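You operate a simulated robot arm through the tools that you are given. There is no shell and no other tool.

You are at the controls of a simulated two-armed robot. One attempt, no reset.

JOB
Pick up the pressure gauge from the top of the steel-topped bench with one hand, pass it to the other hand and put it on the top of the blue bench.

It is judged by the outcome, as a careful person would: the job done as asked, and still so three seconds after it is handed in. It fails if anything else is knocked over, pushed out of place, dropped, spilled or broken.

ROBOT AND FRAMES
Two 7-joint arms with two-finger parallel grippers on one trunk, on a base that moves. Base frame: it is fixed to the floor where the robot stands at the start and does not move with it; the origin is under the middle of the robot, x ahead of it, y to its left, z up. Units: mm, degrees, N and s.
The left shoulder is at the start at [124, 171, 1162], the right one opposite. With the tool pointing down near the work surface each hand reaches from about 420 to 900 mm from the robot's upright axis, wherever it stands, measured 20 degrees to its own side. Places, roughly: pressure gauge [-2500, -2500, 1000]; top of the blue bench [-4500, 1000, 900]. Payload 4.4 kg a hand.
The tool frame of a hand sits at the grasp point between the pads (the TCP): z along the fingers, y along the line on which they close. The tips reach 23 mm beyond it. The gripper opens to 94 mm. The fingers are 38 mm wide and 10 mm thick; the gripper's body (54 by 96 mm) begins 39 mm behind the TCP.
Orientation is told as [roll, pitch, yaw] about the base's x, y, z axes, in that order, counted from this pose: with the fingers straight down and closing along the base's y, the tool's x points along the base's -x, its y along +y and its z along -z.

CONTROLS
- The arms move only by the tool step_arm. It takes "left_targets", "right_targets" or both (then of equal length, played together; a hand with none holds still); each is a list of rows, each a list of 7 numbers: the turn, a rotation vector about the base's x, y, z in units of 60 degrees (1.0 is 60 degrees), then the shift along the base's x, y, z in units of 400 mm (1.0 is 400 mm), then the closure, from 0 (fully open) to 1 (shut). In form: [[rx, ry, rz, dx, dy, dz, hand], ...]. A call has 1 to 20 rows; each row is the pose to reach, as a shift and turn from the pose commanded when the call began. A call with a number of a shift or a turn outside -1 to 1 is refused whole. Each row takes 0.2 s and may step no farther than 50 mm and 8.6 degrees from the row before; otherwise, or with a gripper value out of range, the whole call is refused. Where a pose cannot be reached the arm comes as near as it can. A force on the tool above 40 N (or 10 N above the force at the start of the call, whichever is more), or a blocked arm, ends the call early, and 0.2 s more pass. Each finger travels about 72 mm/s and halts on what it meets, pressing with about 43 N; the grip force reading is that of the motor and also rises with nothing between the fingers. The clock runs only during rows and for 0.2 s after the last one: add rows that repeat a pose to give the fingers time. The reply holds the time, the measured pose of the TCP, the force on the tool along the base axes, the opening and the grip force, in the units named above and with some noise, with the torque about the TCP (base axes, N m) and any sound that the robot's microphone picked up.
- Cameras (640 x 400 px; columns grow to the right, rows downward): "scene" is now at [243.5, 2.4, 1304.7]; the picture's right is [0.02, -1.00, 0.00], its down [-0.56, -0.01, -0.83] and it looks along [0.83, 0.01, -0.56] (base axes); focal length 274 px, centre (320, 200). "left" rides on the left gripper at [86, -16, -75] in its tool frame; the picture's right is [0.18, 0.98, 0.00], its down [-0.58, 0.11, -0.81] and it looks along [-0.79, 0.15, 0.59] (tool axes); focal length 243 px, centre (320, 200). "right" rides on the right gripper at [86, 16, -74] in its tool frame; the picture's right is [-0.18, 0.98, 0.00], its down [-0.58, -0.11, -0.81] and it looks along [-0.79, -0.15, 0.59] (tool axes); focal length 243 px, centre (320, 200).
- camera(camera): a new picture of that camera. The clock stands still meanwhile.
- slide_trunk(by): moves the trunk up (or, below 0, down) by that many mm; the arms and the scene camera ride with it, the base frame stays. It gives what a move gives, with no picture.
- steer(legs): drives the robot by 1 to 6 legs, each [ahead, left, turn to the left] in mm, mm and degrees, along the robot's own axes; the way and the turn of a leg run together, so that a leg with both is an arc; at most 1500 mm and 180 degrees a leg. The arms and the cameras ride along, it lands a little off, and it stops where it bumps. It gives what a move gives.
- aim_head(pan, tilt): turns the head with the scene camera to pan (to the left, within 80 degrees either way) and tilt (down, from -29 to 69), counted from straight ahead of the robot (the tilt from the chest, where the trunk bows). It gives what a move gives.
- locate(camera, pixels): for up to 12 pixels [column, row] of the newest picture of that camera ("zoom" is the newest enlarged one), the place [x, y, z] in the base frame of the surface seen there, good to about 2 mm. The clock stands still meanwhile.
- inspect(camera, box): a new picture of the part [left, top, right, bottom] of that camera's present view, enlarged. The clock stands still meanwhile.
- job_done(): hands the job in; it is judged then, once.

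Open the grippers and draw the arms clear of the work before you hand the job in, unless the task says otherwise.

The tools are called after "Request:" as name(argument=value, ...) on one line, values as JSON. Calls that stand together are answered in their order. step_arm: Moves the arms, as the interface text tells. Its arguments: {"type":"object","properties":{"left_targets":{"type":"array"},"right_targets":{"type":"array"}},"required":[]} The other tools are called the same way: slide_trunk (by) moves the trunk up or down; steer (legs) drives the base; aim_head (pan, tilt) turns the head that bears the scene camera; camera (camera) takes a picture; locate (camera, pixels) gives the place of the surface under pixels of a picture; inspect (camera, box) takes an enlarged picture of a part of a camera's view; job_done () hands the job in.

At the start:

```text
time_s: 0.0
left_eef_pos: [497.2, 190.6, 1071.3]
left_tool_rot: [0.0, 0.0, 0.0]
left_force: [1.4, 0.5, -1.0]
left_wrist_torque: [0.02, 0.04, -0.01]
left_finger_gap: 94.4
left_grip_force: 0.0
right_eef_pos: [552.3, -265.5, 1045.6]
right_tool_rot: [0.1, 0.0, 0.0]
right_force: [0.5, 0.6, 0.0]
right_wrist_torque: [0.01, -0.03, 0.01]
right_finger_gap: 94.1
right_grip_force: 0.0
trunk travel left (down, up): [-175.0, 213.0]
robot x, y, heading: [-1.1, 0.9, -0.1]
head pan, tilt (commanded): [1.0, 33.9]
```

scene: 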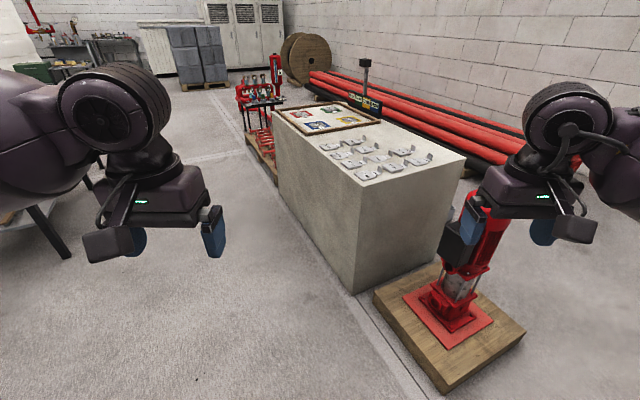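
right: 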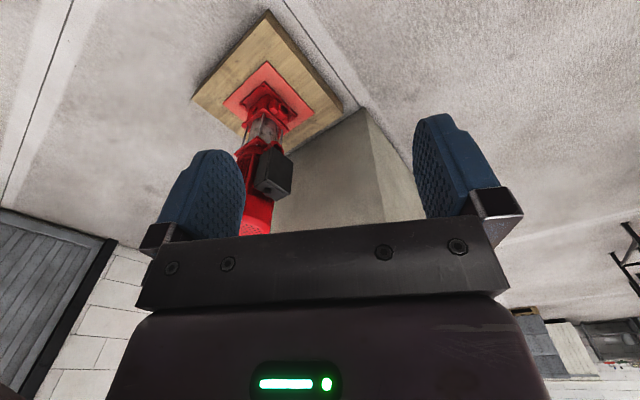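
left: 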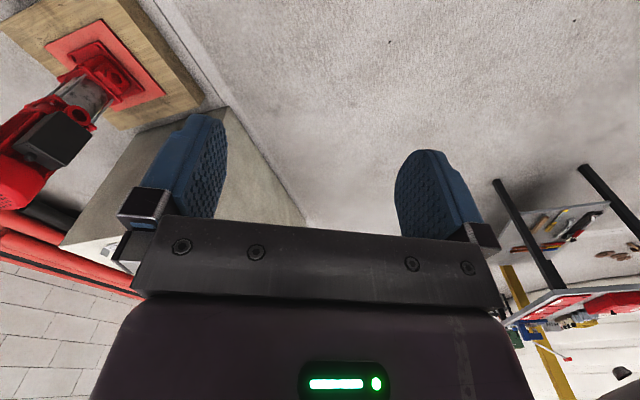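

The start picture shows the red pump close under the right hand and a stone block ahead; the gauge lies behind me to the right. I turn the head to see what lies around before driving.

Request:
aim_head(pan=-80, tilt=25)

Request:
camera(camera="scene")

Request:
aim_head(pan=80, tilt=25)

Request:
camera(camera="scene")

```text
time_s: 1.5
left_eef_pos: [497.7, 189.7, 1070.1]
left_tool_rot: [-0.1, 0.0, 0.0]
left_force: [-0.3, -0.1, 0.0]
left_wrist_torque: [0.01, 0.0, 0.0]
left_finger_gap: 94.1
left_grip_force: 0.0
right_eef_pos: [552.3, -265.9, 1045.5]
right_tool_rot: [0.0, 0.1, 0.0]
right_force: [0.1, -0.5, 0.6]
right_wrist_torque: [0.02, 0.02, -0.04]
right_finger_gap: 93.8
right_grip_force: 0.0
trunk travel left (down, up): [-175.0, 213.0]
robot x, y, heading: [0.4, 3.2, -0.2]
head pan, tilt (commanded): [-80.0, 25.0]
```

```text
taken
```

scene: 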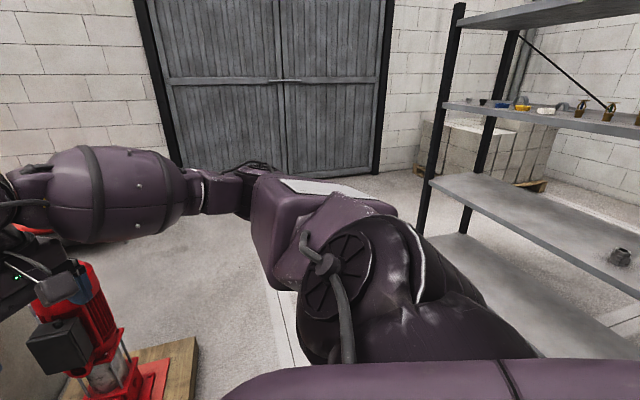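

```text
time_s: 4.0
left_eef_pos: [497.5, 189.8, 1070.4]
left_tool_rot: [-0.1, 0.1, 0.0]
left_force: [-1.0, 0.0, -0.3]
left_wrist_torque: [-0.02, 0.04, -0.01]
left_finger_gap: 94.0
left_grip_force: 0.1
right_eef_pos: [551.5, -265.7, 1045.6]
right_tool_rot: [0.0, -0.1, 0.1]
right_force: [0.1, 0.6, 0.4]
right_wrist_torque: [0.02, 0.01, 0.02]
right_finger_gap: 94.4
right_grip_force: 0.1
trunk travel left (down, up): [-175.0, 213.0]
robot x, y, heading: [1.0, 0.9, -0.2]
head pan, tilt (commanded): [80.0, 25.0]
```

```text
taken
```

scene: 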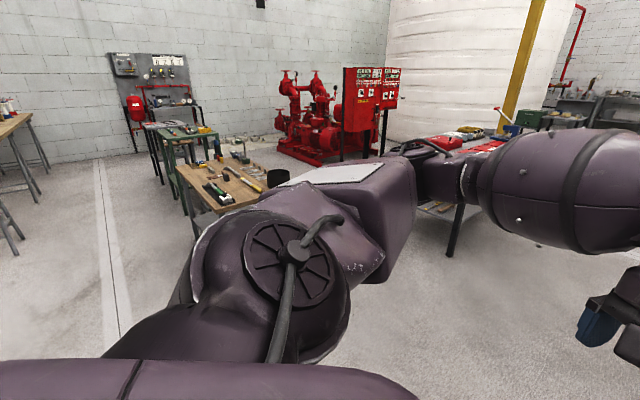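

To the left there are tables and a red-topped bench; to the right a shelf stands close. I measure the points on the left picture first.

Request:
locate(camera="scene", pixels=[[190, 180], [215, 205], [278, 180], [180, 150], [150, 130], [455, 230], [440, 145], [10, 125], [20, 245], [120, 300], [440, 210], [300, 160]])

Request:
aim_head(pan=-80, tilt=15)

Request:
camera(camera="scene")

```text
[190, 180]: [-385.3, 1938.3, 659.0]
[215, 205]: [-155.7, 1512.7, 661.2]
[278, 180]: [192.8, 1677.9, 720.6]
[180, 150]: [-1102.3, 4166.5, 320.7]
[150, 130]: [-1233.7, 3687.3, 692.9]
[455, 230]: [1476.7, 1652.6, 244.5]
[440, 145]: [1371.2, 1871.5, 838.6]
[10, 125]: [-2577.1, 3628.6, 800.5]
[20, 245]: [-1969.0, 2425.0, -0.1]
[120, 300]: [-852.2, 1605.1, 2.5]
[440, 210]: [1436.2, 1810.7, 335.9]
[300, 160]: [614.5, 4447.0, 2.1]
```

```text
time_s: 6.5
left_eef_pos: [496.8, 190.1, 1071.2]
left_tool_rot: [0.0, -0.1, 0.0]
left_force: [0.6, 0.3, -0.2]
left_wrist_torque: [0.01, 0.02, 0.01]
left_finger_gap: 94.1
left_grip_force: 0.0
right_eef_pos: [553.0, -266.2, 1045.8]
right_tool_rot: [0.0, 0.0, 0.0]
right_force: [0.5, 0.2, 0.0]
right_wrist_torque: [0.03, 0.01, 0.0]
right_finger_gap: 94.0
right_grip_force: 0.1
trunk travel left (down, up): [-175.0, 213.0]
robot x, y, heading: [3.6, -1.0, 0.1]
head pan, tilt (commanded): [-80.0, 15.0]
```

```text
taken
```

scene: 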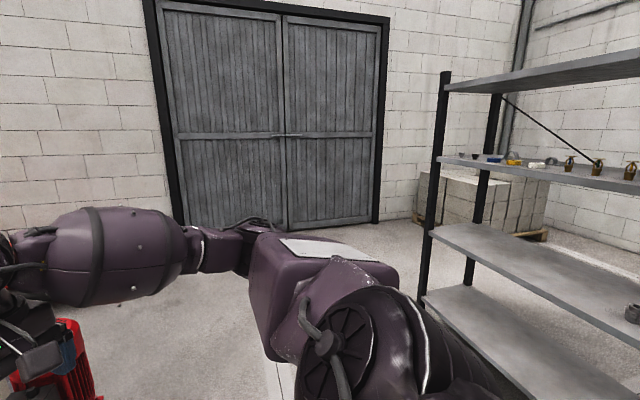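

I measure the shelf posts and boards on the right so the drive can avoid them.

Request:
locate(camera="scene", pixels=[[428, 250], [440, 120], [476, 200], [470, 235], [600, 330], [630, 270], [600, 180], [425, 290], [560, 370], [410, 200], [350, 230], [210, 228]])

```text
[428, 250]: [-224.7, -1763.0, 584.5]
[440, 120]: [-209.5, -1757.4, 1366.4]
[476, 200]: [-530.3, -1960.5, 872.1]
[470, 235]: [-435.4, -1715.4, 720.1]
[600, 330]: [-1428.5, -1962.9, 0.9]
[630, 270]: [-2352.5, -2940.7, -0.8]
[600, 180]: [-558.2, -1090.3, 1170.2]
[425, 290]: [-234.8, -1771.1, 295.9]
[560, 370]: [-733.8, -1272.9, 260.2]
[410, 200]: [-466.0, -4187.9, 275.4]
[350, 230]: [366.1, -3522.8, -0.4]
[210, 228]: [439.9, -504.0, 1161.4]
```

I now look ahead again to measure the pump and block next to the hands before turning.

Request:
aim_head(pan=0, tilt=40)

Request:
camera(camera="scene")

```text
time_s: 8.0
left_eef_pos: [498.0, 190.9, 1071.4]
left_tool_rot: [0.0, 0.0, -0.1]
left_force: [-0.2, 0.2, 0.1]
left_wrist_torque: [0.01, 0.02, 0.02]
left_finger_gap: 93.9
left_grip_force: 0.1
right_eef_pos: [553.6, -265.5, 1045.0]
right_tool_rot: [0.0, 0.0, 0.0]
right_force: [0.0, -0.8, 0.8]
right_wrist_torque: [0.01, -0.06, -0.03]
right_finger_gap: 93.9
right_grip_force: 0.0
trunk travel left (down, up): [-175.0, 213.0]
robot x, y, heading: [2.0, 0.8, -0.1]
head pan, tilt (commanded): [0.0, 40.0]
```

```text
taken
```

scene: 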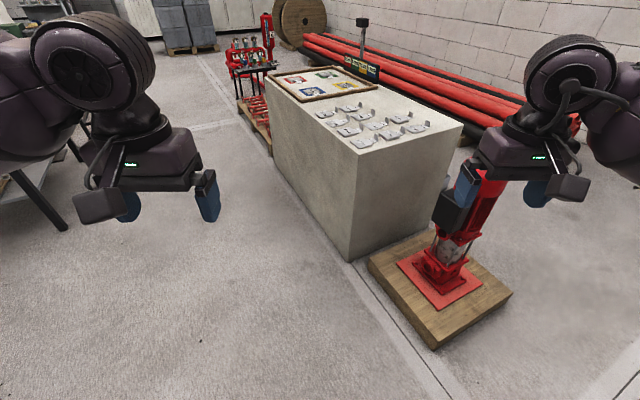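

Request:
locate(camera="scene", pixels=[[490, 190], [450, 205], [430, 340], [350, 255], [360, 150], [460, 125], [270, 85], [40, 200], [60, 225], [370, 260], [505, 295]])

```text
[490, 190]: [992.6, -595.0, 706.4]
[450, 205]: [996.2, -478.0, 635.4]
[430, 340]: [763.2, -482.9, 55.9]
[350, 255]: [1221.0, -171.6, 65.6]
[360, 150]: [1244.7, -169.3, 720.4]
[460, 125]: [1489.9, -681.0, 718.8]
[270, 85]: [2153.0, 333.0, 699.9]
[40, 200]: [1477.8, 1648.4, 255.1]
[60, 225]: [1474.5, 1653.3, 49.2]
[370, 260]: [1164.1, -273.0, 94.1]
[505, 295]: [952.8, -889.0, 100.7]
```

Nothing within about 900 mm at arm height (block begins at x≈1220, pump at about [990,-590]); the shelf corner is ≥1200 mm away. I turn in place 180° to the left.

Request:
steer(legs=[[0, 0, 90], [0, 0, 90]])

Request:
aim_head(pan=0, tilt=20)

Request:
camera(camera="scene")

```text
time_s: 16.0
left_eef_pos: [-499.5, -185.4, 1071.0]
left_tool_rot: [-0.1, 0.0, 179.3]
left_force: [-0.1, -0.2, 0.7]
left_wrist_torque: [0.0, 0.0, 0.02]
left_finger_gap: 93.8
left_grip_force: 0.0
right_eef_pos: [-549.4, 271.7, 1045.5]
right_tool_rot: [-0.1, 0.0, 179.3]
right_force: [-0.7, -0.2, 0.1]
right_wrist_torque: [0.0, 0.02, 0.03]
right_finger_gap: 93.9
right_grip_force: 0.1
trunk travel left (down, up): [-175.0, 213.0]
robot x, y, heading: [-2.4, -5.1, 179.4]
head pan, tilt (commanded): [0.0, 40.0]
```

```text
time_s: 16.8
left_eef_pos: [-499.7, -184.9, 1071.3]
left_tool_rot: [0.0, 0.0, 179.3]
left_force: [-0.7, 0.6, 0.8]
left_wrist_torque: [0.04, 0.0, 0.0]
left_finger_gap: 94.0
left_grip_force: 0.1
right_eef_pos: [-549.6, 272.1, 1045.5]
right_tool_rot: [0.1, 0.0, 179.4]
right_force: [-0.4, -0.3, 0.1]
right_wrist_torque: [0.0, -0.01, -0.01]
right_finger_gap: 94.0
right_grip_force: 0.2
trunk travel left (down, up): [-175.0, 213.0]
robot x, y, heading: [-4.5, 2.2, 179.1]
head pan, tilt (commanded): [0.0, 20.0]
```

```text
taken
```

scene: 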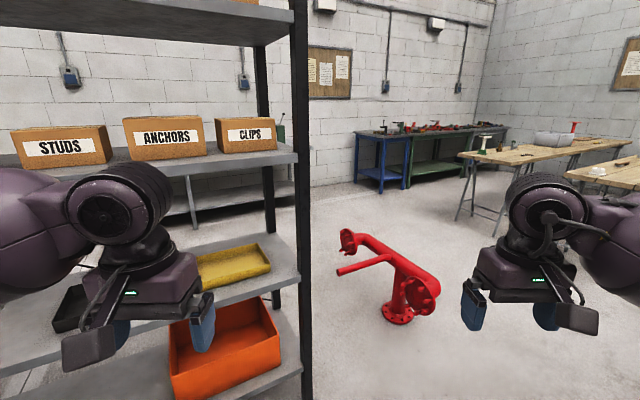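

The blue bench shows at about (385,155), a shelf is on my left and a red pipe piece stands on the floor near (400,280). I measure these.

Request:
locate(camera="scene", pixels=[[385, 137], [380, 180], [440, 130], [302, 250], [270, 180], [302, 380], [400, 320], [340, 272], [348, 235], [438, 285], [465, 200], [500, 160]])

Request:
aim_head(pan=60, tilt=20)

Request:
camera(camera="scene")

```text
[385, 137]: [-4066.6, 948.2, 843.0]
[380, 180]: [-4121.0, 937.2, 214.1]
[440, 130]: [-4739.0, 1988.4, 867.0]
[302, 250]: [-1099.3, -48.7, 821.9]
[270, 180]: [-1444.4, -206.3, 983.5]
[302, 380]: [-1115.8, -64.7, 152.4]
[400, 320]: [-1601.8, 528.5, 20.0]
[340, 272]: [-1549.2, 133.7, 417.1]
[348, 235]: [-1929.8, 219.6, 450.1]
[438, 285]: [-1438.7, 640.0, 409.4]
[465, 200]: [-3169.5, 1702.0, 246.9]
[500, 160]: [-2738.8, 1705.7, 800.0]
```

```text
time_s: 18.1
left_eef_pos: [-500.0, -185.2, 1071.8]
left_tool_rot: [0.1, 0.1, 179.3]
left_force: [-0.3, -0.4, 0.9]
left_wrist_torque: [0.01, 0.01, -0.01]
left_finger_gap: 93.8
left_grip_force: 0.0
right_eef_pos: [-549.7, 272.4, 1045.5]
right_tool_rot: [0.1, 0.0, 179.3]
right_force: [-0.3, 0.3, -0.5]
right_wrist_torque: [-0.02, 0.01, 0.01]
right_finger_gap: 94.0
right_grip_force: 0.0
trunk travel left (down, up): [-175.0, 213.0]
robot x, y, heading: [-3.3, 0.5, 179.4]
head pan, tilt (commanded): [60.0, 20.0]
```

```text
taken
```

scene: 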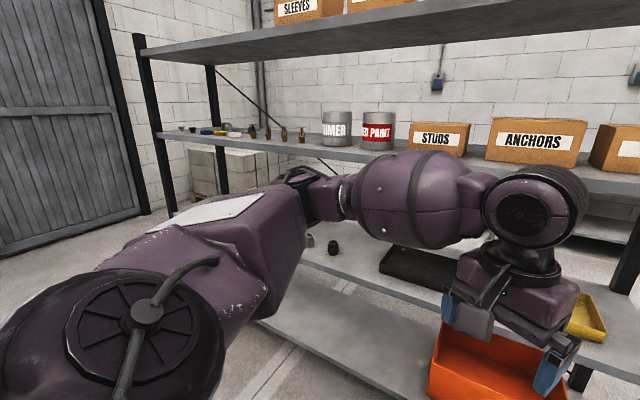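

The long shelf runs diagonally from about (-224,-1763) to (-1100,-50), with the gauge behind it. I look for the steel-topped bench and floor beyond it through the shelf.

Request:
locate(camera="scene", pixels=[[610, 228], [570, 245], [600, 255], [140, 60], [165, 185], [220, 170], [395, 150], [640, 190], [400, 345], [195, 200]])

Request:
aim_head(pan=20, tilt=15)

Request:
camera(camera="scene")

```text
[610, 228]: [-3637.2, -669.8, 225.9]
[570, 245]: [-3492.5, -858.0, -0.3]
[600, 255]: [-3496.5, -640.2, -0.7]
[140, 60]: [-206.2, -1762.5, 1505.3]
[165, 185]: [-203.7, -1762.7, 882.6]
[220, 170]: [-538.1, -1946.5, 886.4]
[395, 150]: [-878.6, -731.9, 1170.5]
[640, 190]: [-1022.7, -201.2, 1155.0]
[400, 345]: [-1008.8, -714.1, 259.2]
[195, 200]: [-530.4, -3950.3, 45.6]
```

```text
time_s: 19.2
left_eef_pos: [-498.5, -184.7, 1070.6]
left_tool_rot: [0.0, 0.0, 179.3]
left_force: [0.0, -0.7, 0.5]
left_wrist_torque: [0.0, 0.03, 0.02]
left_finger_gap: 93.9
left_grip_force: 0.1
right_eef_pos: [-548.9, 272.2, 1045.5]
right_tool_rot: [0.0, 0.0, 179.3]
right_force: [0.7, 0.1, -0.2]
right_wrist_torque: [0.03, -0.02, -0.03]
right_finger_gap: 94.3
right_grip_force: 0.0
trunk travel left (down, up): [-175.0, 213.0]
robot x, y, heading: [0.8, -1.4, 179.2]
head pan, tilt (commanded): [20.0, 15.0]
```

```text
taken
```

scene: 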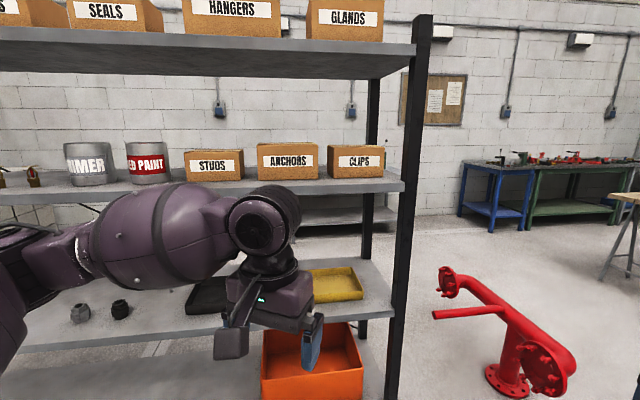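

I pan the head to the right to see the way north of the red pipe piece.

Request:
aim_head(pan=-40, tilt=20)

Request:
camera(camera="scene")

```text
time_s: 20.5
left_eef_pos: [-499.6, -184.9, 1070.9]
left_tool_rot: [0.0, 0.1, 179.2]
left_force: [0.6, -0.1, 0.2]
left_wrist_torque: [0.01, 0.0, 0.0]
left_finger_gap: 93.9
left_grip_force: 0.1
right_eef_pos: [-549.4, 272.9, 1046.2]
right_tool_rot: [0.0, 0.1, 179.3]
right_force: [-0.8, -0.2, 0.1]
right_wrist_torque: [-0.01, 0.02, -0.01]
right_finger_gap: 94.1
right_grip_force: 0.1
trunk travel left (down, up): [-175.0, 213.0]
robot x, y, heading: [0.2, 1.0, 179.4]
head pan, tilt (commanded): [-40.0, 20.0]
```

```text
taken
```

scene: 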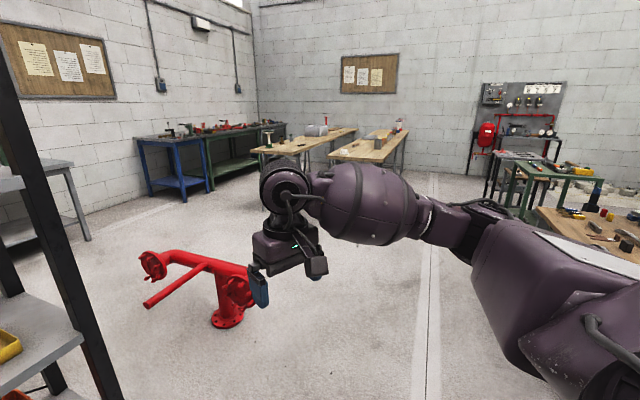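

Open floor north of the pipe; the steel bench's end shows at the left edge around (60,170). I measure bench, tables and floor points.

Request:
locate(camera="scene", pixels=[[60, 163], [88, 238], [70, 185], [150, 140], [183, 200], [270, 152], [345, 155], [253, 280], [148, 300], [140, 262], [300, 350], [215, 318]])

```text
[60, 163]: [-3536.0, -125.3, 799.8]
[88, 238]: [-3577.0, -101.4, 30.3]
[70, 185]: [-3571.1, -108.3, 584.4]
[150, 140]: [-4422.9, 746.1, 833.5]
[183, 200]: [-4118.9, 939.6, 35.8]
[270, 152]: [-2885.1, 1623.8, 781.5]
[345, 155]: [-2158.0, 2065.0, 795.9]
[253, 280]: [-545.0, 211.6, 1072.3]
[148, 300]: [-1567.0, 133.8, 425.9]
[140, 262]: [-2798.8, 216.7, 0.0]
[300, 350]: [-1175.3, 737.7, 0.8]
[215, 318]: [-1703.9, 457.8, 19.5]
```

The room is laid out at a slant: the shelf and the wall benches run parallel with a lane ~1.8 m wide between. The way round the shelf's far (door) end is shorter, so I turn to heading -75° and drive to about (390,-1450).

Request:
steer(legs=[[0, 0, 105.7], [1450, 0, 0]])

Request:
aim_head(pan=-40, tilt=25)

Request:
camera(camera="scene")

```text
time_s: 32.2
left_eef_pos: [653.0, -1856.3, 1071.3]
left_tool_rot: [0.0, 0.0, -76.5]
left_force: [0.3, -0.5, 0.0]
left_wrist_torque: [0.02, -0.02, 0.0]
left_finger_gap: 93.9
left_grip_force: 0.0
right_eef_pos: [222.1, -2016.1, 1043.6]
right_tool_rot: [0.0, 0.0, -76.6]
right_force: [0.0, 0.6, -0.3]
right_wrist_torque: [-0.02, -0.04, -0.01]
right_finger_gap: 94.0
right_grip_force: 0.1
trunk travel left (down, up): [-175.0, 213.0]
robot x, y, heading: [353.4, -1414.4, -76.5]
head pan, tilt (commanded): [-40.0, 20.0]
```

```text
time_s: 32.8
left_eef_pos: [654.1, -1855.6, 1072.3]
left_tool_rot: [0.0, -0.1, -76.4]
left_force: [-0.5, 0.4, 0.2]
left_wrist_torque: [0.01, 0.0, 0.02]
left_finger_gap: 94.0
left_grip_force: 0.1
right_eef_pos: [223.4, -2016.4, 1045.4]
right_tool_rot: [0.0, -0.1, -76.5]
right_force: [0.3, 0.1, 0.2]
right_wrist_torque: [-0.02, 0.0, 0.0]
right_finger_gap: 94.1
right_grip_force: 0.0
trunk travel left (down, up): [-175.0, 213.0]
robot x, y, heading: [355.7, -1413.9, -76.7]
head pan, tilt (commanded): [-40.0, 25.0]
```

```text
taken
```

scene: 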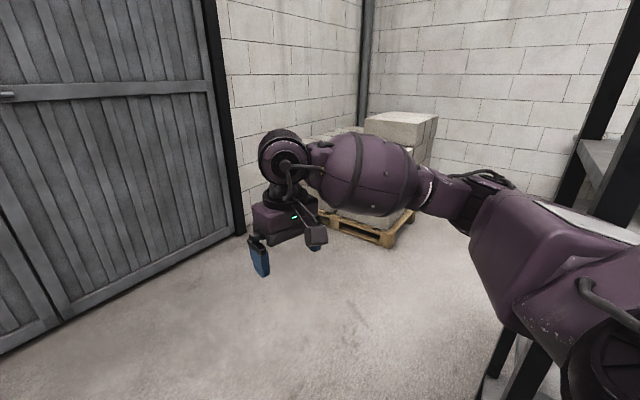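

Request:
locate(camera="scene", pixels=[[320, 215], [388, 248], [412, 220], [245, 232], [60, 320], [400, 200], [405, 320], [440, 290], [500, 350], [435, 125]])

Request:
aim_head(pan=-75, tilt=20)

Request:
camera(camera="scene")

```text
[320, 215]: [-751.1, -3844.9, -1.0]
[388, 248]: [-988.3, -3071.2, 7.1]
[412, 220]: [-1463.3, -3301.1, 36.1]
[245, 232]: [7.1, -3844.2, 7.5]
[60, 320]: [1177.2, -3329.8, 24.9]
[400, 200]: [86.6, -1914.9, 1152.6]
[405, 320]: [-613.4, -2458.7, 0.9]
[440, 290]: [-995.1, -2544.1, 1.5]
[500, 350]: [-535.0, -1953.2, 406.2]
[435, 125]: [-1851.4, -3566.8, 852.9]
```

```text
time_s: 33.8
left_eef_pos: [653.8, -1856.5, 1070.6]
left_tool_rot: [0.0, -0.1, -76.5]
left_force: [0.2, -0.3, -0.3]
left_wrist_torque: [0.0, -0.06, -0.04]
left_finger_gap: 94.1
left_grip_force: 0.1
right_eef_pos: [223.3, -2017.7, 1045.5]
right_tool_rot: [0.0, 0.0, -76.4]
right_force: [-0.7, -1.1, 0.7]
right_wrist_torque: [-0.03, 0.0, 0.01]
right_finger_gap: 94.1
right_grip_force: 0.0
trunk travel left (down, up): [-175.0, 213.0]
robot x, y, heading: [355.3, -1413.6, -76.6]
head pan, tilt (commanded): [-75.0, 20.0]
```

```text
taken
```

scene: 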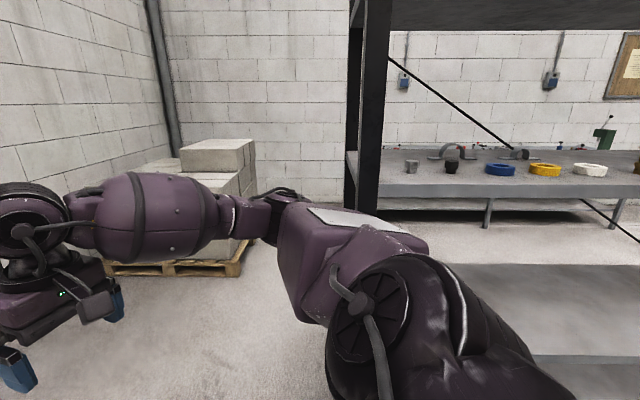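

The steel-topped bench shows behind the shelf (legs at (487,212), (618,208)). I measure the bench, the pallet of boxes and the shelf post.

Request:
locate(camera="scene", pixels=[[487, 220], [617, 212], [400, 209], [520, 209], [400, 245], [240, 265], [110, 272], [245, 200], [375, 60], [500, 232], [300, 200], [560, 148]])

Request:
inspect(camera="scene", box=[390, 100, 640, 256])

```text
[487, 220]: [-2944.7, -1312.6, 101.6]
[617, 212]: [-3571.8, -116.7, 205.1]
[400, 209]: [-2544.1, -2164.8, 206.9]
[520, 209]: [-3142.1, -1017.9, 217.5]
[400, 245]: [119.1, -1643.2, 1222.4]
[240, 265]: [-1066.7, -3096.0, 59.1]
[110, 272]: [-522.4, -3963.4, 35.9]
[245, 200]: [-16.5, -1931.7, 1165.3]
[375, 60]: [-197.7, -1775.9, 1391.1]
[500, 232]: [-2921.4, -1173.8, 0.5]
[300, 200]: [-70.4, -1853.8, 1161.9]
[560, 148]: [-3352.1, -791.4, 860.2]
```

```text
2.56 times, centred on (515, 178) of scene
```

zoom: 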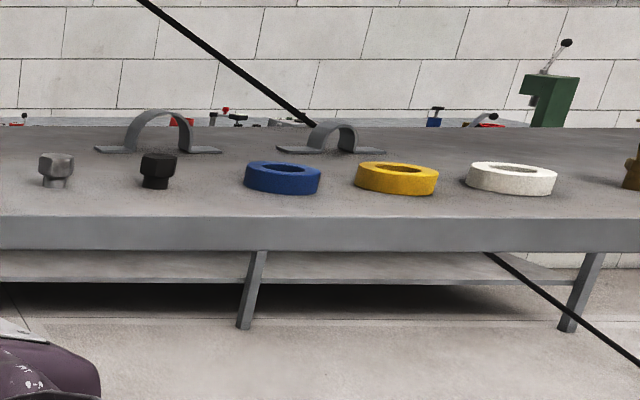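

The steel bench's front legs lie on a line from (-3572,-117) through (-2945,-1313); the gap between shelf end (-538,-1950) and pallet corner (-988,-3071) is about 1.2 m. I drive clear of the post, shift right and turn to heading about -172°, then look.

Request:
steer(legs=[[600, 0, 0], [500, -422, 0], [0, 0, -95.4]])

Request:
aim_head(pan=0, tilt=25)

Request:
camera(camera="scene")

```text
time_s: 45.1
left_eef_pos: [-261.6, -2855.7, 1071.2]
left_tool_rot: [0.0, 0.0, -170.2]
left_force: [1.0, 0.5, -0.7]
left_wrist_torque: [0.01, -0.02, 0.01]
left_finger_gap: 94.2
left_grip_force: 0.1
right_eef_pos: [-393.4, -2415.5, 1046.0]
right_tool_rot: [0.0, 0.0, -170.1]
right_force: [-0.1, -0.2, -0.1]
right_wrist_torque: [0.03, 0.0, 0.0]
right_finger_gap: 94.0
right_grip_force: 0.1
trunk travel left (down, up): [-175.0, 213.0]
robot x, y, heading: [197.2, -2585.2, -170.3]
head pan, tilt (commanded): [-75.0, 20.0]
```

```text
time_s: 46.6
left_eef_pos: [-261.6, -2854.3, 1070.0]
left_tool_rot: [0.0, 0.1, -170.3]
left_force: [0.0, 0.3, -0.4]
left_wrist_torque: [-0.01, -0.02, 0.0]
left_finger_gap: 94.0
left_grip_force: 0.1
right_eef_pos: [-393.6, -2416.1, 1045.4]
right_tool_rot: [0.0, 0.0, -170.3]
right_force: [0.2, 0.9, -0.3]
right_wrist_torque: [0.0, 0.0, 0.02]
right_finger_gap: 94.1
right_grip_force: 0.2
trunk travel left (down, up): [-175.0, 213.0]
robot x, y, heading: [197.0, -2582.7, -170.4]
head pan, tilt (commanded): [0.0, 25.0]
```

```text
taken
```

scene: 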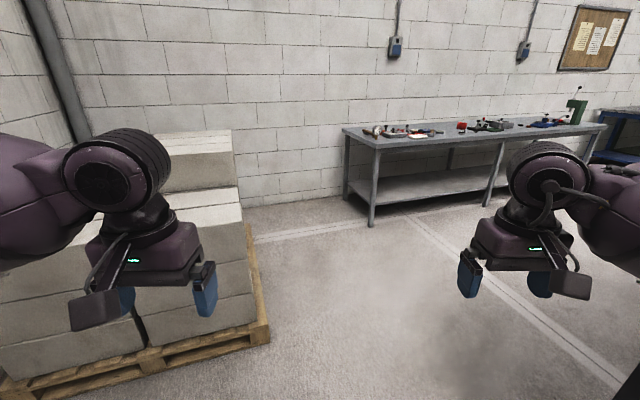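

Now the steel-topped bench is in plain view with small items on it, the pallet at left. I enlarge the bench top and measure points.

Request:
inspect(camera="scene", box=[330, 80, 610, 240])

Request:
locate(camera="scene", pixels=[[345, 130], [375, 145], [371, 222], [347, 195], [270, 335], [247, 228], [480, 137], [600, 128], [590, 160], [240, 200], [380, 132], [375, 180]])

```text
2.29 times, centred on (470, 160) of scene
```

zoom: 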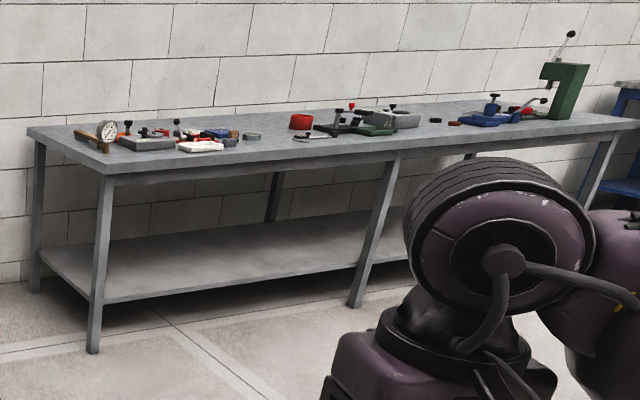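

```text
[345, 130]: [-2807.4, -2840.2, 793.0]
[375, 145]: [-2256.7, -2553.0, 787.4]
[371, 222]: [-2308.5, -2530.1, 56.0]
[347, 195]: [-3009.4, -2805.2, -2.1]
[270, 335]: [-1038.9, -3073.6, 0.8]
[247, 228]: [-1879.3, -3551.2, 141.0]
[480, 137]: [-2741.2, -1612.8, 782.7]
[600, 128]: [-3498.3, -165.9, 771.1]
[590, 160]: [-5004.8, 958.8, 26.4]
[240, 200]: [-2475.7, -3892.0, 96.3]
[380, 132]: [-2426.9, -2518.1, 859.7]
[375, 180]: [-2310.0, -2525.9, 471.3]
```

The white dial gauge stands near the bench's near end (zoom (107,130)); the bench top is at z≈790. I drive through the gap to about (-1500,-2350).

Request:
steer(legs=[[855, -26, 0], [780, -487, 0]])

Request:
aim_head(pan=10, tilt=30)

Request:
camera(camera="scene")

```text
time_s: 55.5
left_eef_pos: [-1951.2, -2615.5, 1070.5]
left_tool_rot: [0.0, -0.1, -170.6]
left_force: [-0.2, -0.2, -0.4]
left_wrist_torque: [-0.01, -0.04, -0.02]
left_finger_gap: 94.0
left_grip_force: 0.1
right_eef_pos: [-2080.1, -2175.8, 1045.9]
right_tool_rot: [0.0, 0.1, -170.7]
right_force: [-1.1, 0.3, 0.8]
right_wrist_torque: [-0.03, 0.02, 0.0]
right_finger_gap: 93.8
right_grip_force: 0.1
trunk travel left (down, up): [-175.0, 213.0]
robot x, y, heading: [-1490.1, -2348.7, -170.2]
head pan, tilt (commanded): [0.0, 25.0]
```

```text
time_s: 56.2
left_eef_pos: [-1950.1, -2617.0, 1070.9]
left_tool_rot: [0.1, 0.0, -170.6]
left_force: [-0.7, 0.3, 0.2]
left_wrist_torque: [-0.01, 0.02, -0.03]
left_finger_gap: 93.9
left_grip_force: 0.1
right_eef_pos: [-2079.8, -2175.7, 1046.2]
right_tool_rot: [0.0, 0.0, -170.7]
right_force: [-0.8, 0.0, -0.5]
right_wrist_torque: [0.0, 0.03, -0.03]
right_finger_gap: 93.8
right_grip_force: 0.1
trunk travel left (down, up): [-175.0, 213.0]
robot x, y, heading: [-1492.8, -2346.2, -170.3]
head pan, tilt (commanded): [10.0, 30.0]
```

```text
taken
```

scene: 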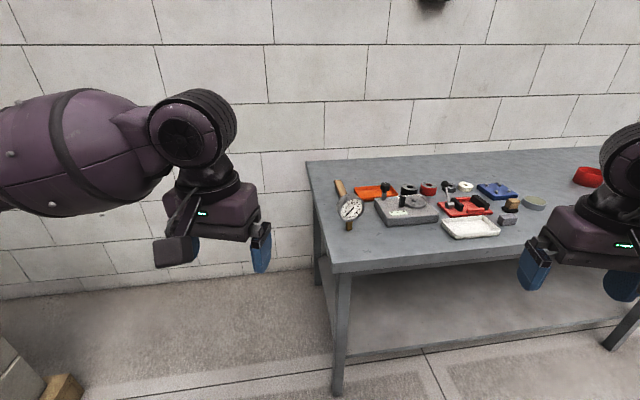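

The gauge with its dial shows at (351,210) beside the bench's left end. I enlarge that area and measure.

Request:
inspect(camera="scene", box=[300, 160, 460, 260])

Request:
locate(camera="scene", pixels=[[351, 208], [349, 226], [340, 187], [352, 196], [340, 210], [361, 206], [308, 163], [336, 272], [340, 390], [360, 230], [330, 235]])

```text
4.00 times, centred on (380, 210) of scene
```

zoom: 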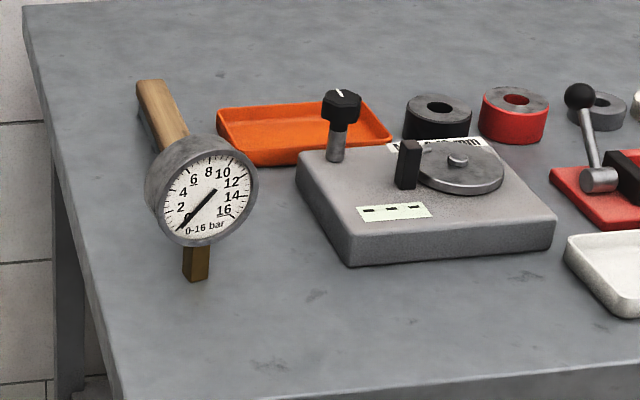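

```text
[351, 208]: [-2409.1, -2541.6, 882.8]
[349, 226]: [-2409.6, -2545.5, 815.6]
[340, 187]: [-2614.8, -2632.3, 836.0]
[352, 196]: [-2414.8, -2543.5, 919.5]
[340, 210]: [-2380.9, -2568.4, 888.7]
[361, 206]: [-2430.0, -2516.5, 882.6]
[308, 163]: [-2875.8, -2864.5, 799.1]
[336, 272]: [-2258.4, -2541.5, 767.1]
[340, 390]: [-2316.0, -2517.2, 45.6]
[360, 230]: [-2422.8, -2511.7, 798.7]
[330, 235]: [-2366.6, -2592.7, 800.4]
```

The gauge stands upright on its brass stem: dial centre about (-2410,-2542,883), bench top z≈799, dial facing about heading 43°. The bench end on its left is free, so I plan to pick with the left hand from the left/top across the case thickness, then pass to the right. I drive to a stance facing the dial.

Request:
steer(legs=[[419, -307, 0], [0, 0, 33]])

Request:
aim_head(pan=0, tilt=42)

Request:
camera(camera="scene")

Request:
camera(camera="left")

```text
time_s: 61.1
left_eef_pos: [-2190.1, -2589.8, 1071.1]
left_tool_rot: [0.0, 0.1, -137.3]
left_force: [-0.2, -0.2, 0.3]
left_wrist_torque: [0.06, 0.03, 0.0]
left_finger_gap: 94.0
left_grip_force: 0.1
right_eef_pos: [-2539.9, -2292.6, 1045.8]
right_tool_rot: [0.0, 0.0, -137.3]
right_force: [0.5, -0.4, -0.2]
right_wrist_torque: [-0.05, 0.0, 0.03]
right_finger_gap: 94.2
right_grip_force: 0.1
trunk travel left (down, up): [-175.0, 213.0]
robot x, y, heading: [-1951.3, -2111.2, -137.5]
head pan, tilt (commanded): [10.0, 30.0]
```

```text
time_s: 61.8
left_eef_pos: [-2190.9, -2589.3, 1071.0]
left_tool_rot: [0.1, -0.1, -137.3]
left_force: [-0.5, -0.2, 1.2]
left_wrist_torque: [-0.03, 0.0, 0.01]
left_finger_gap: 94.3
left_grip_force: 0.1
right_eef_pos: [-2540.7, -2291.5, 1045.2]
right_tool_rot: [0.0, 0.0, -137.3]
right_force: [0.1, 1.4, -0.3]
right_wrist_torque: [0.01, 0.02, -0.02]
right_finger_gap: 94.2
right_grip_force: 0.0
trunk travel left (down, up): [-175.0, 213.0]
robot x, y, heading: [-1957.4, -2113.1, -137.3]
head pan, tilt (commanded): [0.0, 42.0]
```

```text
taken
```

scene: 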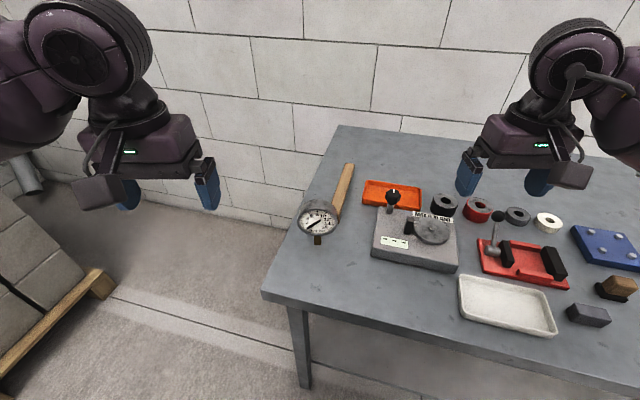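

```text
taken
```

left: 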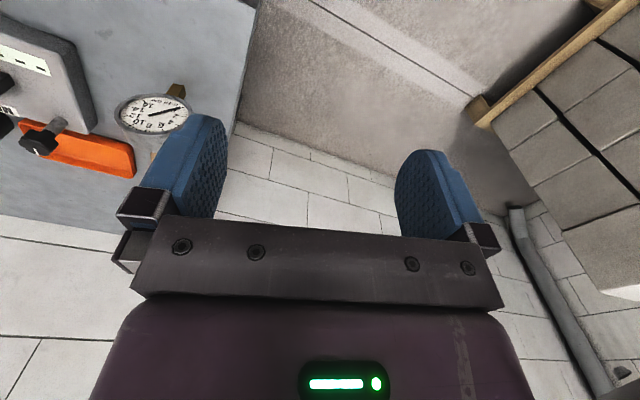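

The gauge is right ahead at (318,217) with a wooden handle lying behind it. I zoom in on it.

Request:
inspect(camera="scene", box=[270, 150, 390, 260])

Request:
inspect(camera="left", box=[80, 60, 240, 180])

```text
3.64 times, centred on (330, 205) of scene
```

zoom: 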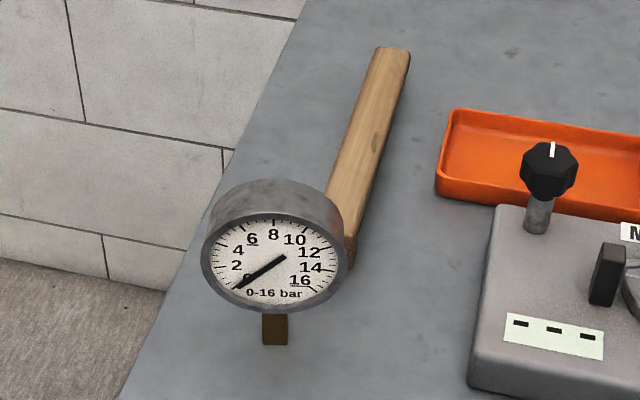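

```text
3.33 times, centred on (160, 120) of left
```

zoom: 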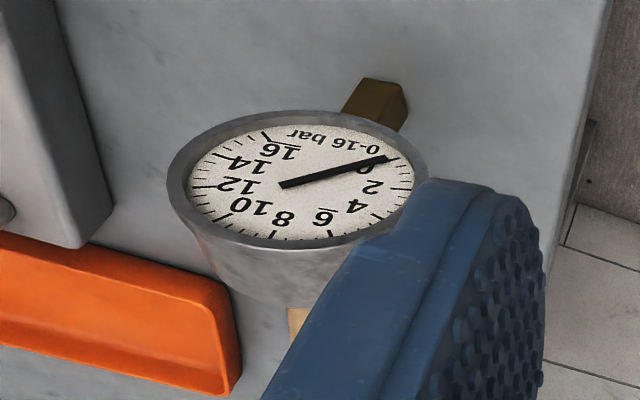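

I measure the case rim, back edge, stem and the wooden piece in the enlarged picture.

Request:
locate(camera="left", pixels=[[155, 115], [122, 112], [188, 106], [152, 132], [158, 97], [175, 92], [150, 142], [132, 128], [155, 155], [170, 84]])

Request:
inspect(camera="scene", box=[270, 150, 390, 260])

Request:
locate(camera="zoom", pixels=[[272, 262], [272, 200], [205, 245], [345, 260], [272, 218], [272, 305], [275, 340], [265, 185], [380, 55], [350, 200], [240, 200], [310, 200]])

```text
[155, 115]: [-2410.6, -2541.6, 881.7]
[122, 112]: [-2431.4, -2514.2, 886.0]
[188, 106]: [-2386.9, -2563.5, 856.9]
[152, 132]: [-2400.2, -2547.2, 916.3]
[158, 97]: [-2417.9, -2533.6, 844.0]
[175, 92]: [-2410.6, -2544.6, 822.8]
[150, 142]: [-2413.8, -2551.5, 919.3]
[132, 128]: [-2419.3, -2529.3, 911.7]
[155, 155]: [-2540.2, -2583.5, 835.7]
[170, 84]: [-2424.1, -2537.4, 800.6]
```

```text
3.64 times, centred on (330, 205) of scene
```

zoom: 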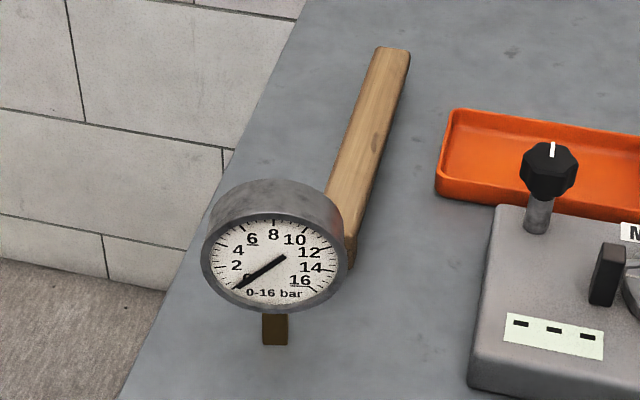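

```text
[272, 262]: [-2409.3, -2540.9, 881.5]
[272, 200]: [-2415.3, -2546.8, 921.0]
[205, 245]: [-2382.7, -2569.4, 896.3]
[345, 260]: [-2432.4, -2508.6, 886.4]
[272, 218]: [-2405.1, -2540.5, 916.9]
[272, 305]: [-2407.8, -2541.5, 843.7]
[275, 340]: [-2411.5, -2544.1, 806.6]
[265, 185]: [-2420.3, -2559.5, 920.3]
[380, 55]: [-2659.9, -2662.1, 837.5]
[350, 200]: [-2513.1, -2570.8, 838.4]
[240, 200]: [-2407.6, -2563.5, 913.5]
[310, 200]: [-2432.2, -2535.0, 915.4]
```

The case is about 78 mm across, centre (-2409,-2541,882), rim from z 843 to 921. I measure more dial points and the near end of the wooden handle.

Request:
locate(camera="zoom", pixels=[[225, 262], [320, 262], [240, 290], [305, 290], [240, 235], [310, 240], [352, 262], [352, 240], [335, 190], [262, 335], [287, 335], [275, 345]])

Request:
locate(camera="zoom", pixels=[[215, 205], [335, 215], [250, 182], [285, 180], [222, 195], [325, 195], [300, 185], [235, 187], [346, 285], [340, 300], [356, 225], [200, 262]])

```text
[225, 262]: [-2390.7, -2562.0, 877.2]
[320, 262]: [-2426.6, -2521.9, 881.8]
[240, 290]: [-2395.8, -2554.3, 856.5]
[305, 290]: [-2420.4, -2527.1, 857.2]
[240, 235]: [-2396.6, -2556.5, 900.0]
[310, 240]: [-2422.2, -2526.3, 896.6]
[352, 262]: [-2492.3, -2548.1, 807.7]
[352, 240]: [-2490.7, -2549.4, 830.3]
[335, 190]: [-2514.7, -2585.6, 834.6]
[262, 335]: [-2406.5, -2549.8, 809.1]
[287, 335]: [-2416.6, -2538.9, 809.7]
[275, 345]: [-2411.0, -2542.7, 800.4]
```

```text
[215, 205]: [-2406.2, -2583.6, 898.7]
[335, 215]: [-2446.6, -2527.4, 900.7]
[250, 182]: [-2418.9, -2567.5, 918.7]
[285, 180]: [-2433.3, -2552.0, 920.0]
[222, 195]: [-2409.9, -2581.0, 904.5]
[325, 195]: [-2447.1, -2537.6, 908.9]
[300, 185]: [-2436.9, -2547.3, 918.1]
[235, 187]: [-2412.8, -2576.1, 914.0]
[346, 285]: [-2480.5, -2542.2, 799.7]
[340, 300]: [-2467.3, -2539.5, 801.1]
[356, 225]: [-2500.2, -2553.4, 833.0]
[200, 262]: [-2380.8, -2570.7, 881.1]
```

Fits give: dial normal heading ≈41.4°, case centre ≈(-2418,-2549,882), thickness ≈31 mm, diameter ≈78 mm; wood end lies ~40 mm behind the case with its top at z 838. I first turn the left hand in free air (yaw +88.7° in two calls) so it closes along the dial normal.

Request:
step_arm(left_targets=[[0, 0, 0.1417, 0, 0, 0, 0], [0, 0, 0.2833, 0, 0, 0, 0], [0, 0, 0.425, 0, 0, 0, 0], [0, 0, 0.5667, 0, 0, 0, 0], [0, 0, 0.7083, 0, 0, 0, 0], [0, 0, 0.85, 0, 0, 0, 0], [0, 0, 0.9917, 0, 0, 0, 0]])

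Request:
step_arm(left_targets=[[0, 0, 0.1217, 0, 0, 0, 0], [0, 0, 0.2433, 0, 0, 0, 0], [0, 0, 0.365, 0, 0, 0, 0], [0, 0, 0.4867, 0, 0, 0, 0]])

Request:
camera(camera="scene")

```text
time_s: 63.4
left_eef_pos: [-2190.8, -2589.5, 1070.5]
left_tool_rot: [0.1, 0.0, -77.5]
left_force: [0.0, -0.4, 0.5]
left_wrist_torque: [-0.01, -0.01, 0.01]
left_finger_gap: 93.8
left_grip_force: 0.0
right_eef_pos: [-2541.8, -2292.4, 1045.7]
right_tool_rot: [0.0, 0.0, -137.3]
right_force: [-0.3, 0.6, 0.2]
right_wrist_torque: [0.01, 0.01, -0.02]
right_finger_gap: 93.9
right_grip_force: 0.0
trunk travel left (down, up): [-175.0, 213.0]
robot x, y, heading: [-1954.0, -2111.0, -137.2]
head pan, tilt (commanded): [0.0, 42.0]
```

```text
time_s: 64.4
left_eef_pos: [-2191.3, -2589.8, 1071.0]
left_tool_rot: [0.0, 0.1, -48.5]
left_force: [-0.2, -0.1, -0.3]
left_wrist_torque: [-0.02, -0.01, 0.01]
left_finger_gap: 94.1
left_grip_force: 0.1
right_eef_pos: [-2540.5, -2291.7, 1045.4]
right_tool_rot: [0.1, 0.1, -137.3]
right_force: [-0.6, 0.1, 0.0]
right_wrist_torque: [-0.01, 0.0, 0.01]
right_finger_gap: 94.0
right_grip_force: 0.0
trunk travel left (down, up): [-175.0, 213.0]
robot x, y, heading: [-1953.2, -2110.2, -136.9]
head pan, tilt (commanded): [0.0, 42.0]
```

```text
taken
```

scene: 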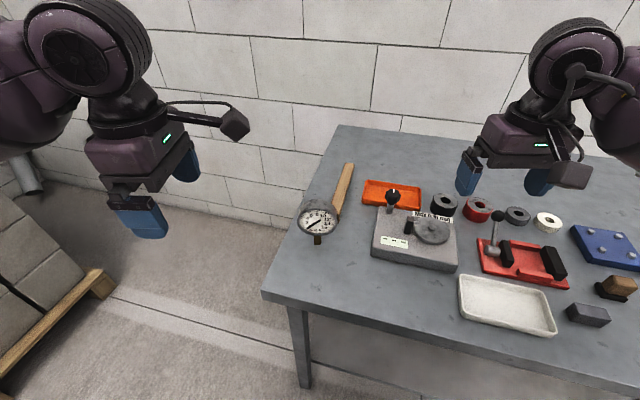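

Yaw reached (-48.5°). Now I tilt the left hand 70° about the dial normal in place, so the fingers point to the right and 20° down.

Request:
step_arm(left_targets=[[0.0972, 0.0858, 0, 0, 0, 0, 0], [0.1944, 0.1716, 0, 0, 0, 0, 0], [0.2917, 0.2574, 0, 0, 0, 0, 0], [0.3889, 0.3433, 0, 0, 0, 0, 0], [0.4861, 0.4291, 0, 0, 0, 0, 0], [0.5833, 0.5149, 0, 0, 0, 0, 0], [0.6806, 0.6007, 0, 0, 0, 0, 0], [0.7778, 0.6865, 0, 0, 0, 0, 0], [0.875, 0.7723, 0, 0, 0, 0, 0]])

Request:
camera(camera="scene")

Request:
camera(camera="left")

```text
time_s: 66.4
left_eef_pos: [-2190.7, -2590.3, 1072.4]
left_tool_rot: [0.2, 70.2, -48.5]
left_force: [-1.4, 0.0, -0.7]
left_wrist_torque: [-0.01, -0.02, 0.01]
left_finger_gap: 94.0
left_grip_force: 0.0
right_eef_pos: [-2542.0, -2293.3, 1045.3]
right_tool_rot: [0.0, 0.0, -137.3]
right_force: [0.2, -0.4, -0.5]
right_wrist_torque: [0.0, -0.02, -0.02]
right_finger_gap: 94.0
right_grip_force: 0.0
trunk travel left (down, up): [-175.0, 213.0]
robot x, y, heading: [-1955.1, -2111.4, -137.4]
head pan, tilt (commanded): [0.0, 42.0]
```

```text
taken
```

scene: 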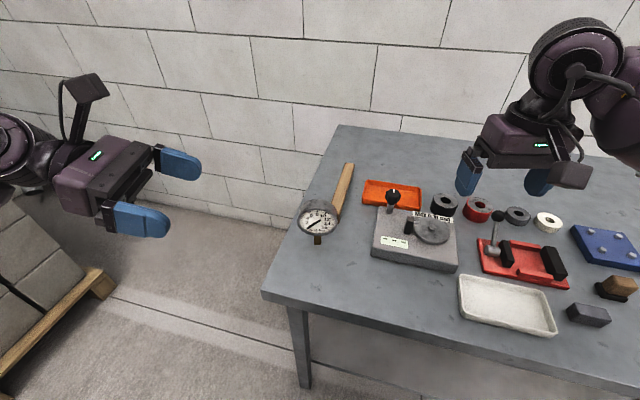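

```text
taken
```

left: 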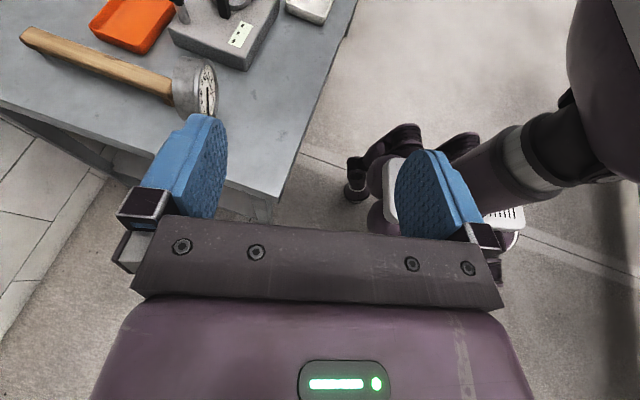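

The pose is reached. In this left view the wooden piece seems to run up to the gauge's back; I zoom in to check whether they touch.

Request:
inspect(camera="left", box=[110, 30, 260, 130])

Request:
locate(camera="zoom", pixels=[[200, 210], [240, 190], [250, 280], [300, 160], [280, 240], [330, 240], [400, 240], [380, 180], [330, 330], [265, 250], [360, 130], [400, 330]])

```text
4.00 times, centred on (185, 80) of left
```

zoom: 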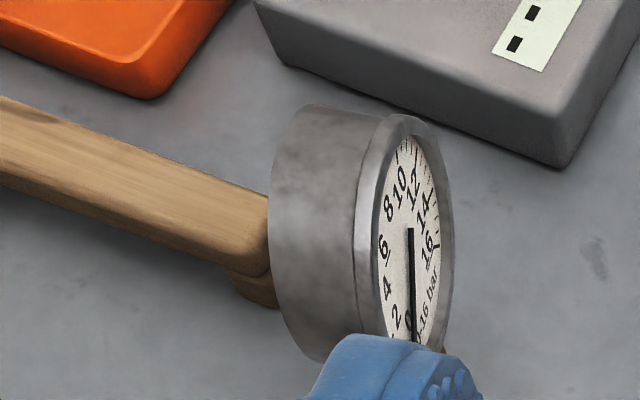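

```text
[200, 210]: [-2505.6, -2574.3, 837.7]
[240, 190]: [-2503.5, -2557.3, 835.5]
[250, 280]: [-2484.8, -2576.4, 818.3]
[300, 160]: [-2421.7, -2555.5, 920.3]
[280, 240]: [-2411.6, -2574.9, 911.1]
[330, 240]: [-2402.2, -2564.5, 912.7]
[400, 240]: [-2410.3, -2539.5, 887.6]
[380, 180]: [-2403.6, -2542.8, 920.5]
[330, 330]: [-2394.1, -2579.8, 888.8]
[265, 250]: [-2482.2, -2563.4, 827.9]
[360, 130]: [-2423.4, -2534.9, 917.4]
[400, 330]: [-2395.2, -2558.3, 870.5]
```

There is a gap of about 40 mm between case back and the wood end. I move the left hand to a pre-grasp point 120 mm out along its finger axis, partly closed to about 70 mm.

Request:
step_arm(left_targets=[[0, 0, 0, -0.0665, -0.033, -0.0688, 0.05], [0, 0, 0, -0.133, -0.066, -0.1376, 0.1], [0, 0, 0, -0.1995, -0.099, -0.2064, 0.15], [0, 0, 0, -0.266, -0.132, -0.2752, 0.2], [0, 0, 0, -0.3325, -0.165, -0.344, 0.25], [0, 0, 0, -0.3325, -0.165, -0.344, 0.25]])

Request:
camera(camera="scene")

Request:
camera(camera="left")

```text
time_s: 67.8
left_eef_pos: [-2322.6, -2652.4, 932.9]
left_tool_rot: [-0.2, 70.1, -48.7]
left_force: [-0.3, -0.6, 0.9]
left_wrist_torque: [-0.04, -0.01, 0.0]
left_finger_gap: 70.1
left_grip_force: 0.2
right_eef_pos: [-2540.8, -2291.6, 1045.9]
right_tool_rot: [0.0, 0.0, -137.4]
right_force: [0.6, -0.6, 0.2]
right_wrist_torque: [0.04, -0.01, -0.02]
right_finger_gap: 94.2
right_grip_force: 0.0
trunk travel left (down, up): [-175.0, 213.0]
robot x, y, heading: [-1951.8, -2113.7, -137.3]
head pan, tilt (commanded): [0.0, 42.0]
```

```text
taken
```

scene: 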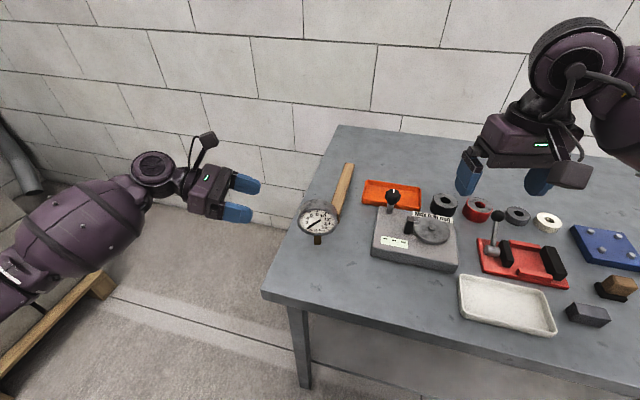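

```text
taken
```

left: 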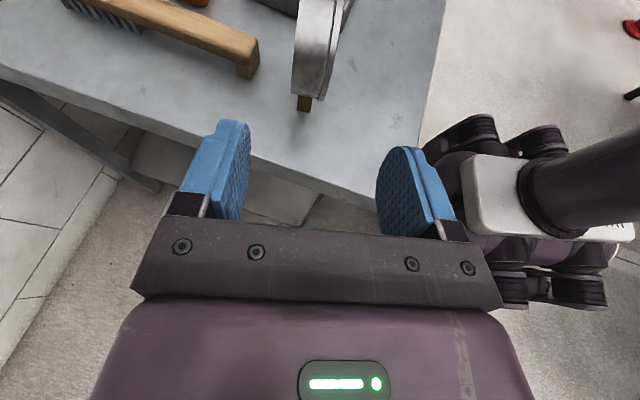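

The gauge sits between the fingers in the left view (fingers at columns ~240 and ~380, case at 295-335); the wooden thing is a wire brush. I advance 80 mm along the finger axis, then check.

Request:
step_arm(left_targets=[[0, 0, 0, -0.0311, 0.0353, -0.0171, 0.25], [0, 0, 0, -0.0622, 0.0705, -0.0342, 0.25], [0, 0, 0, -0.0933, 0.1058, -0.0513, 0.25], [0, 0, 0, -0.1244, 0.141, -0.0684, 0.25], [0, 0, 0, -0.1244, 0.141, -0.0684, 0.25]])

Request:
camera(camera="scene")

Request:
camera(camera="left")

```text
time_s: 69.0
left_eef_pos: [-2373.5, -2598.8, 905.5]
left_tool_rot: [0.0, 70.0, -48.6]
left_force: [-0.1, -0.6, 0.5]
left_wrist_torque: [-0.03, -0.02, -0.02]
left_finger_gap: 70.4
left_grip_force: 0.1
right_eef_pos: [-2541.1, -2291.5, 1045.3]
right_tool_rot: [0.0, 0.0, -137.2]
right_force: [-0.1, -0.2, 0.5]
right_wrist_torque: [-0.02, 0.0, -0.03]
right_finger_gap: 94.3
right_grip_force: 0.0
trunk travel left (down, up): [-175.0, 213.0]
robot x, y, heading: [-1954.2, -2118.9, -137.1]
head pan, tilt (commanded): [0.0, 42.0]
```

```text
taken
```

scene: 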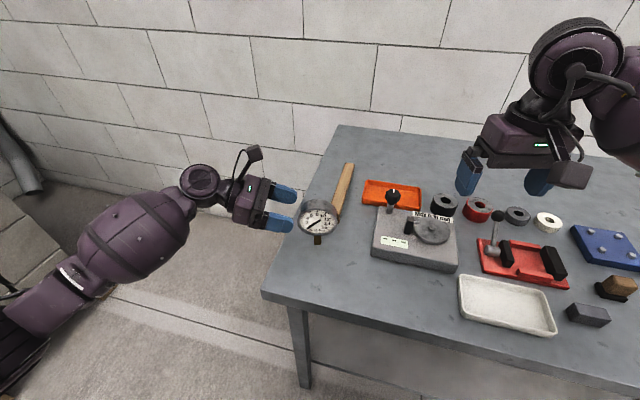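

```text
taken
```

left: 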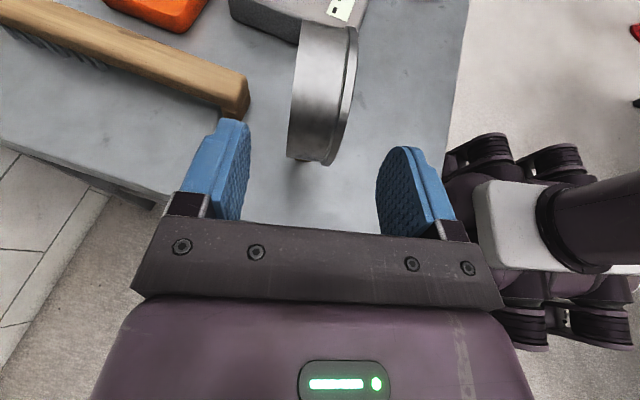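

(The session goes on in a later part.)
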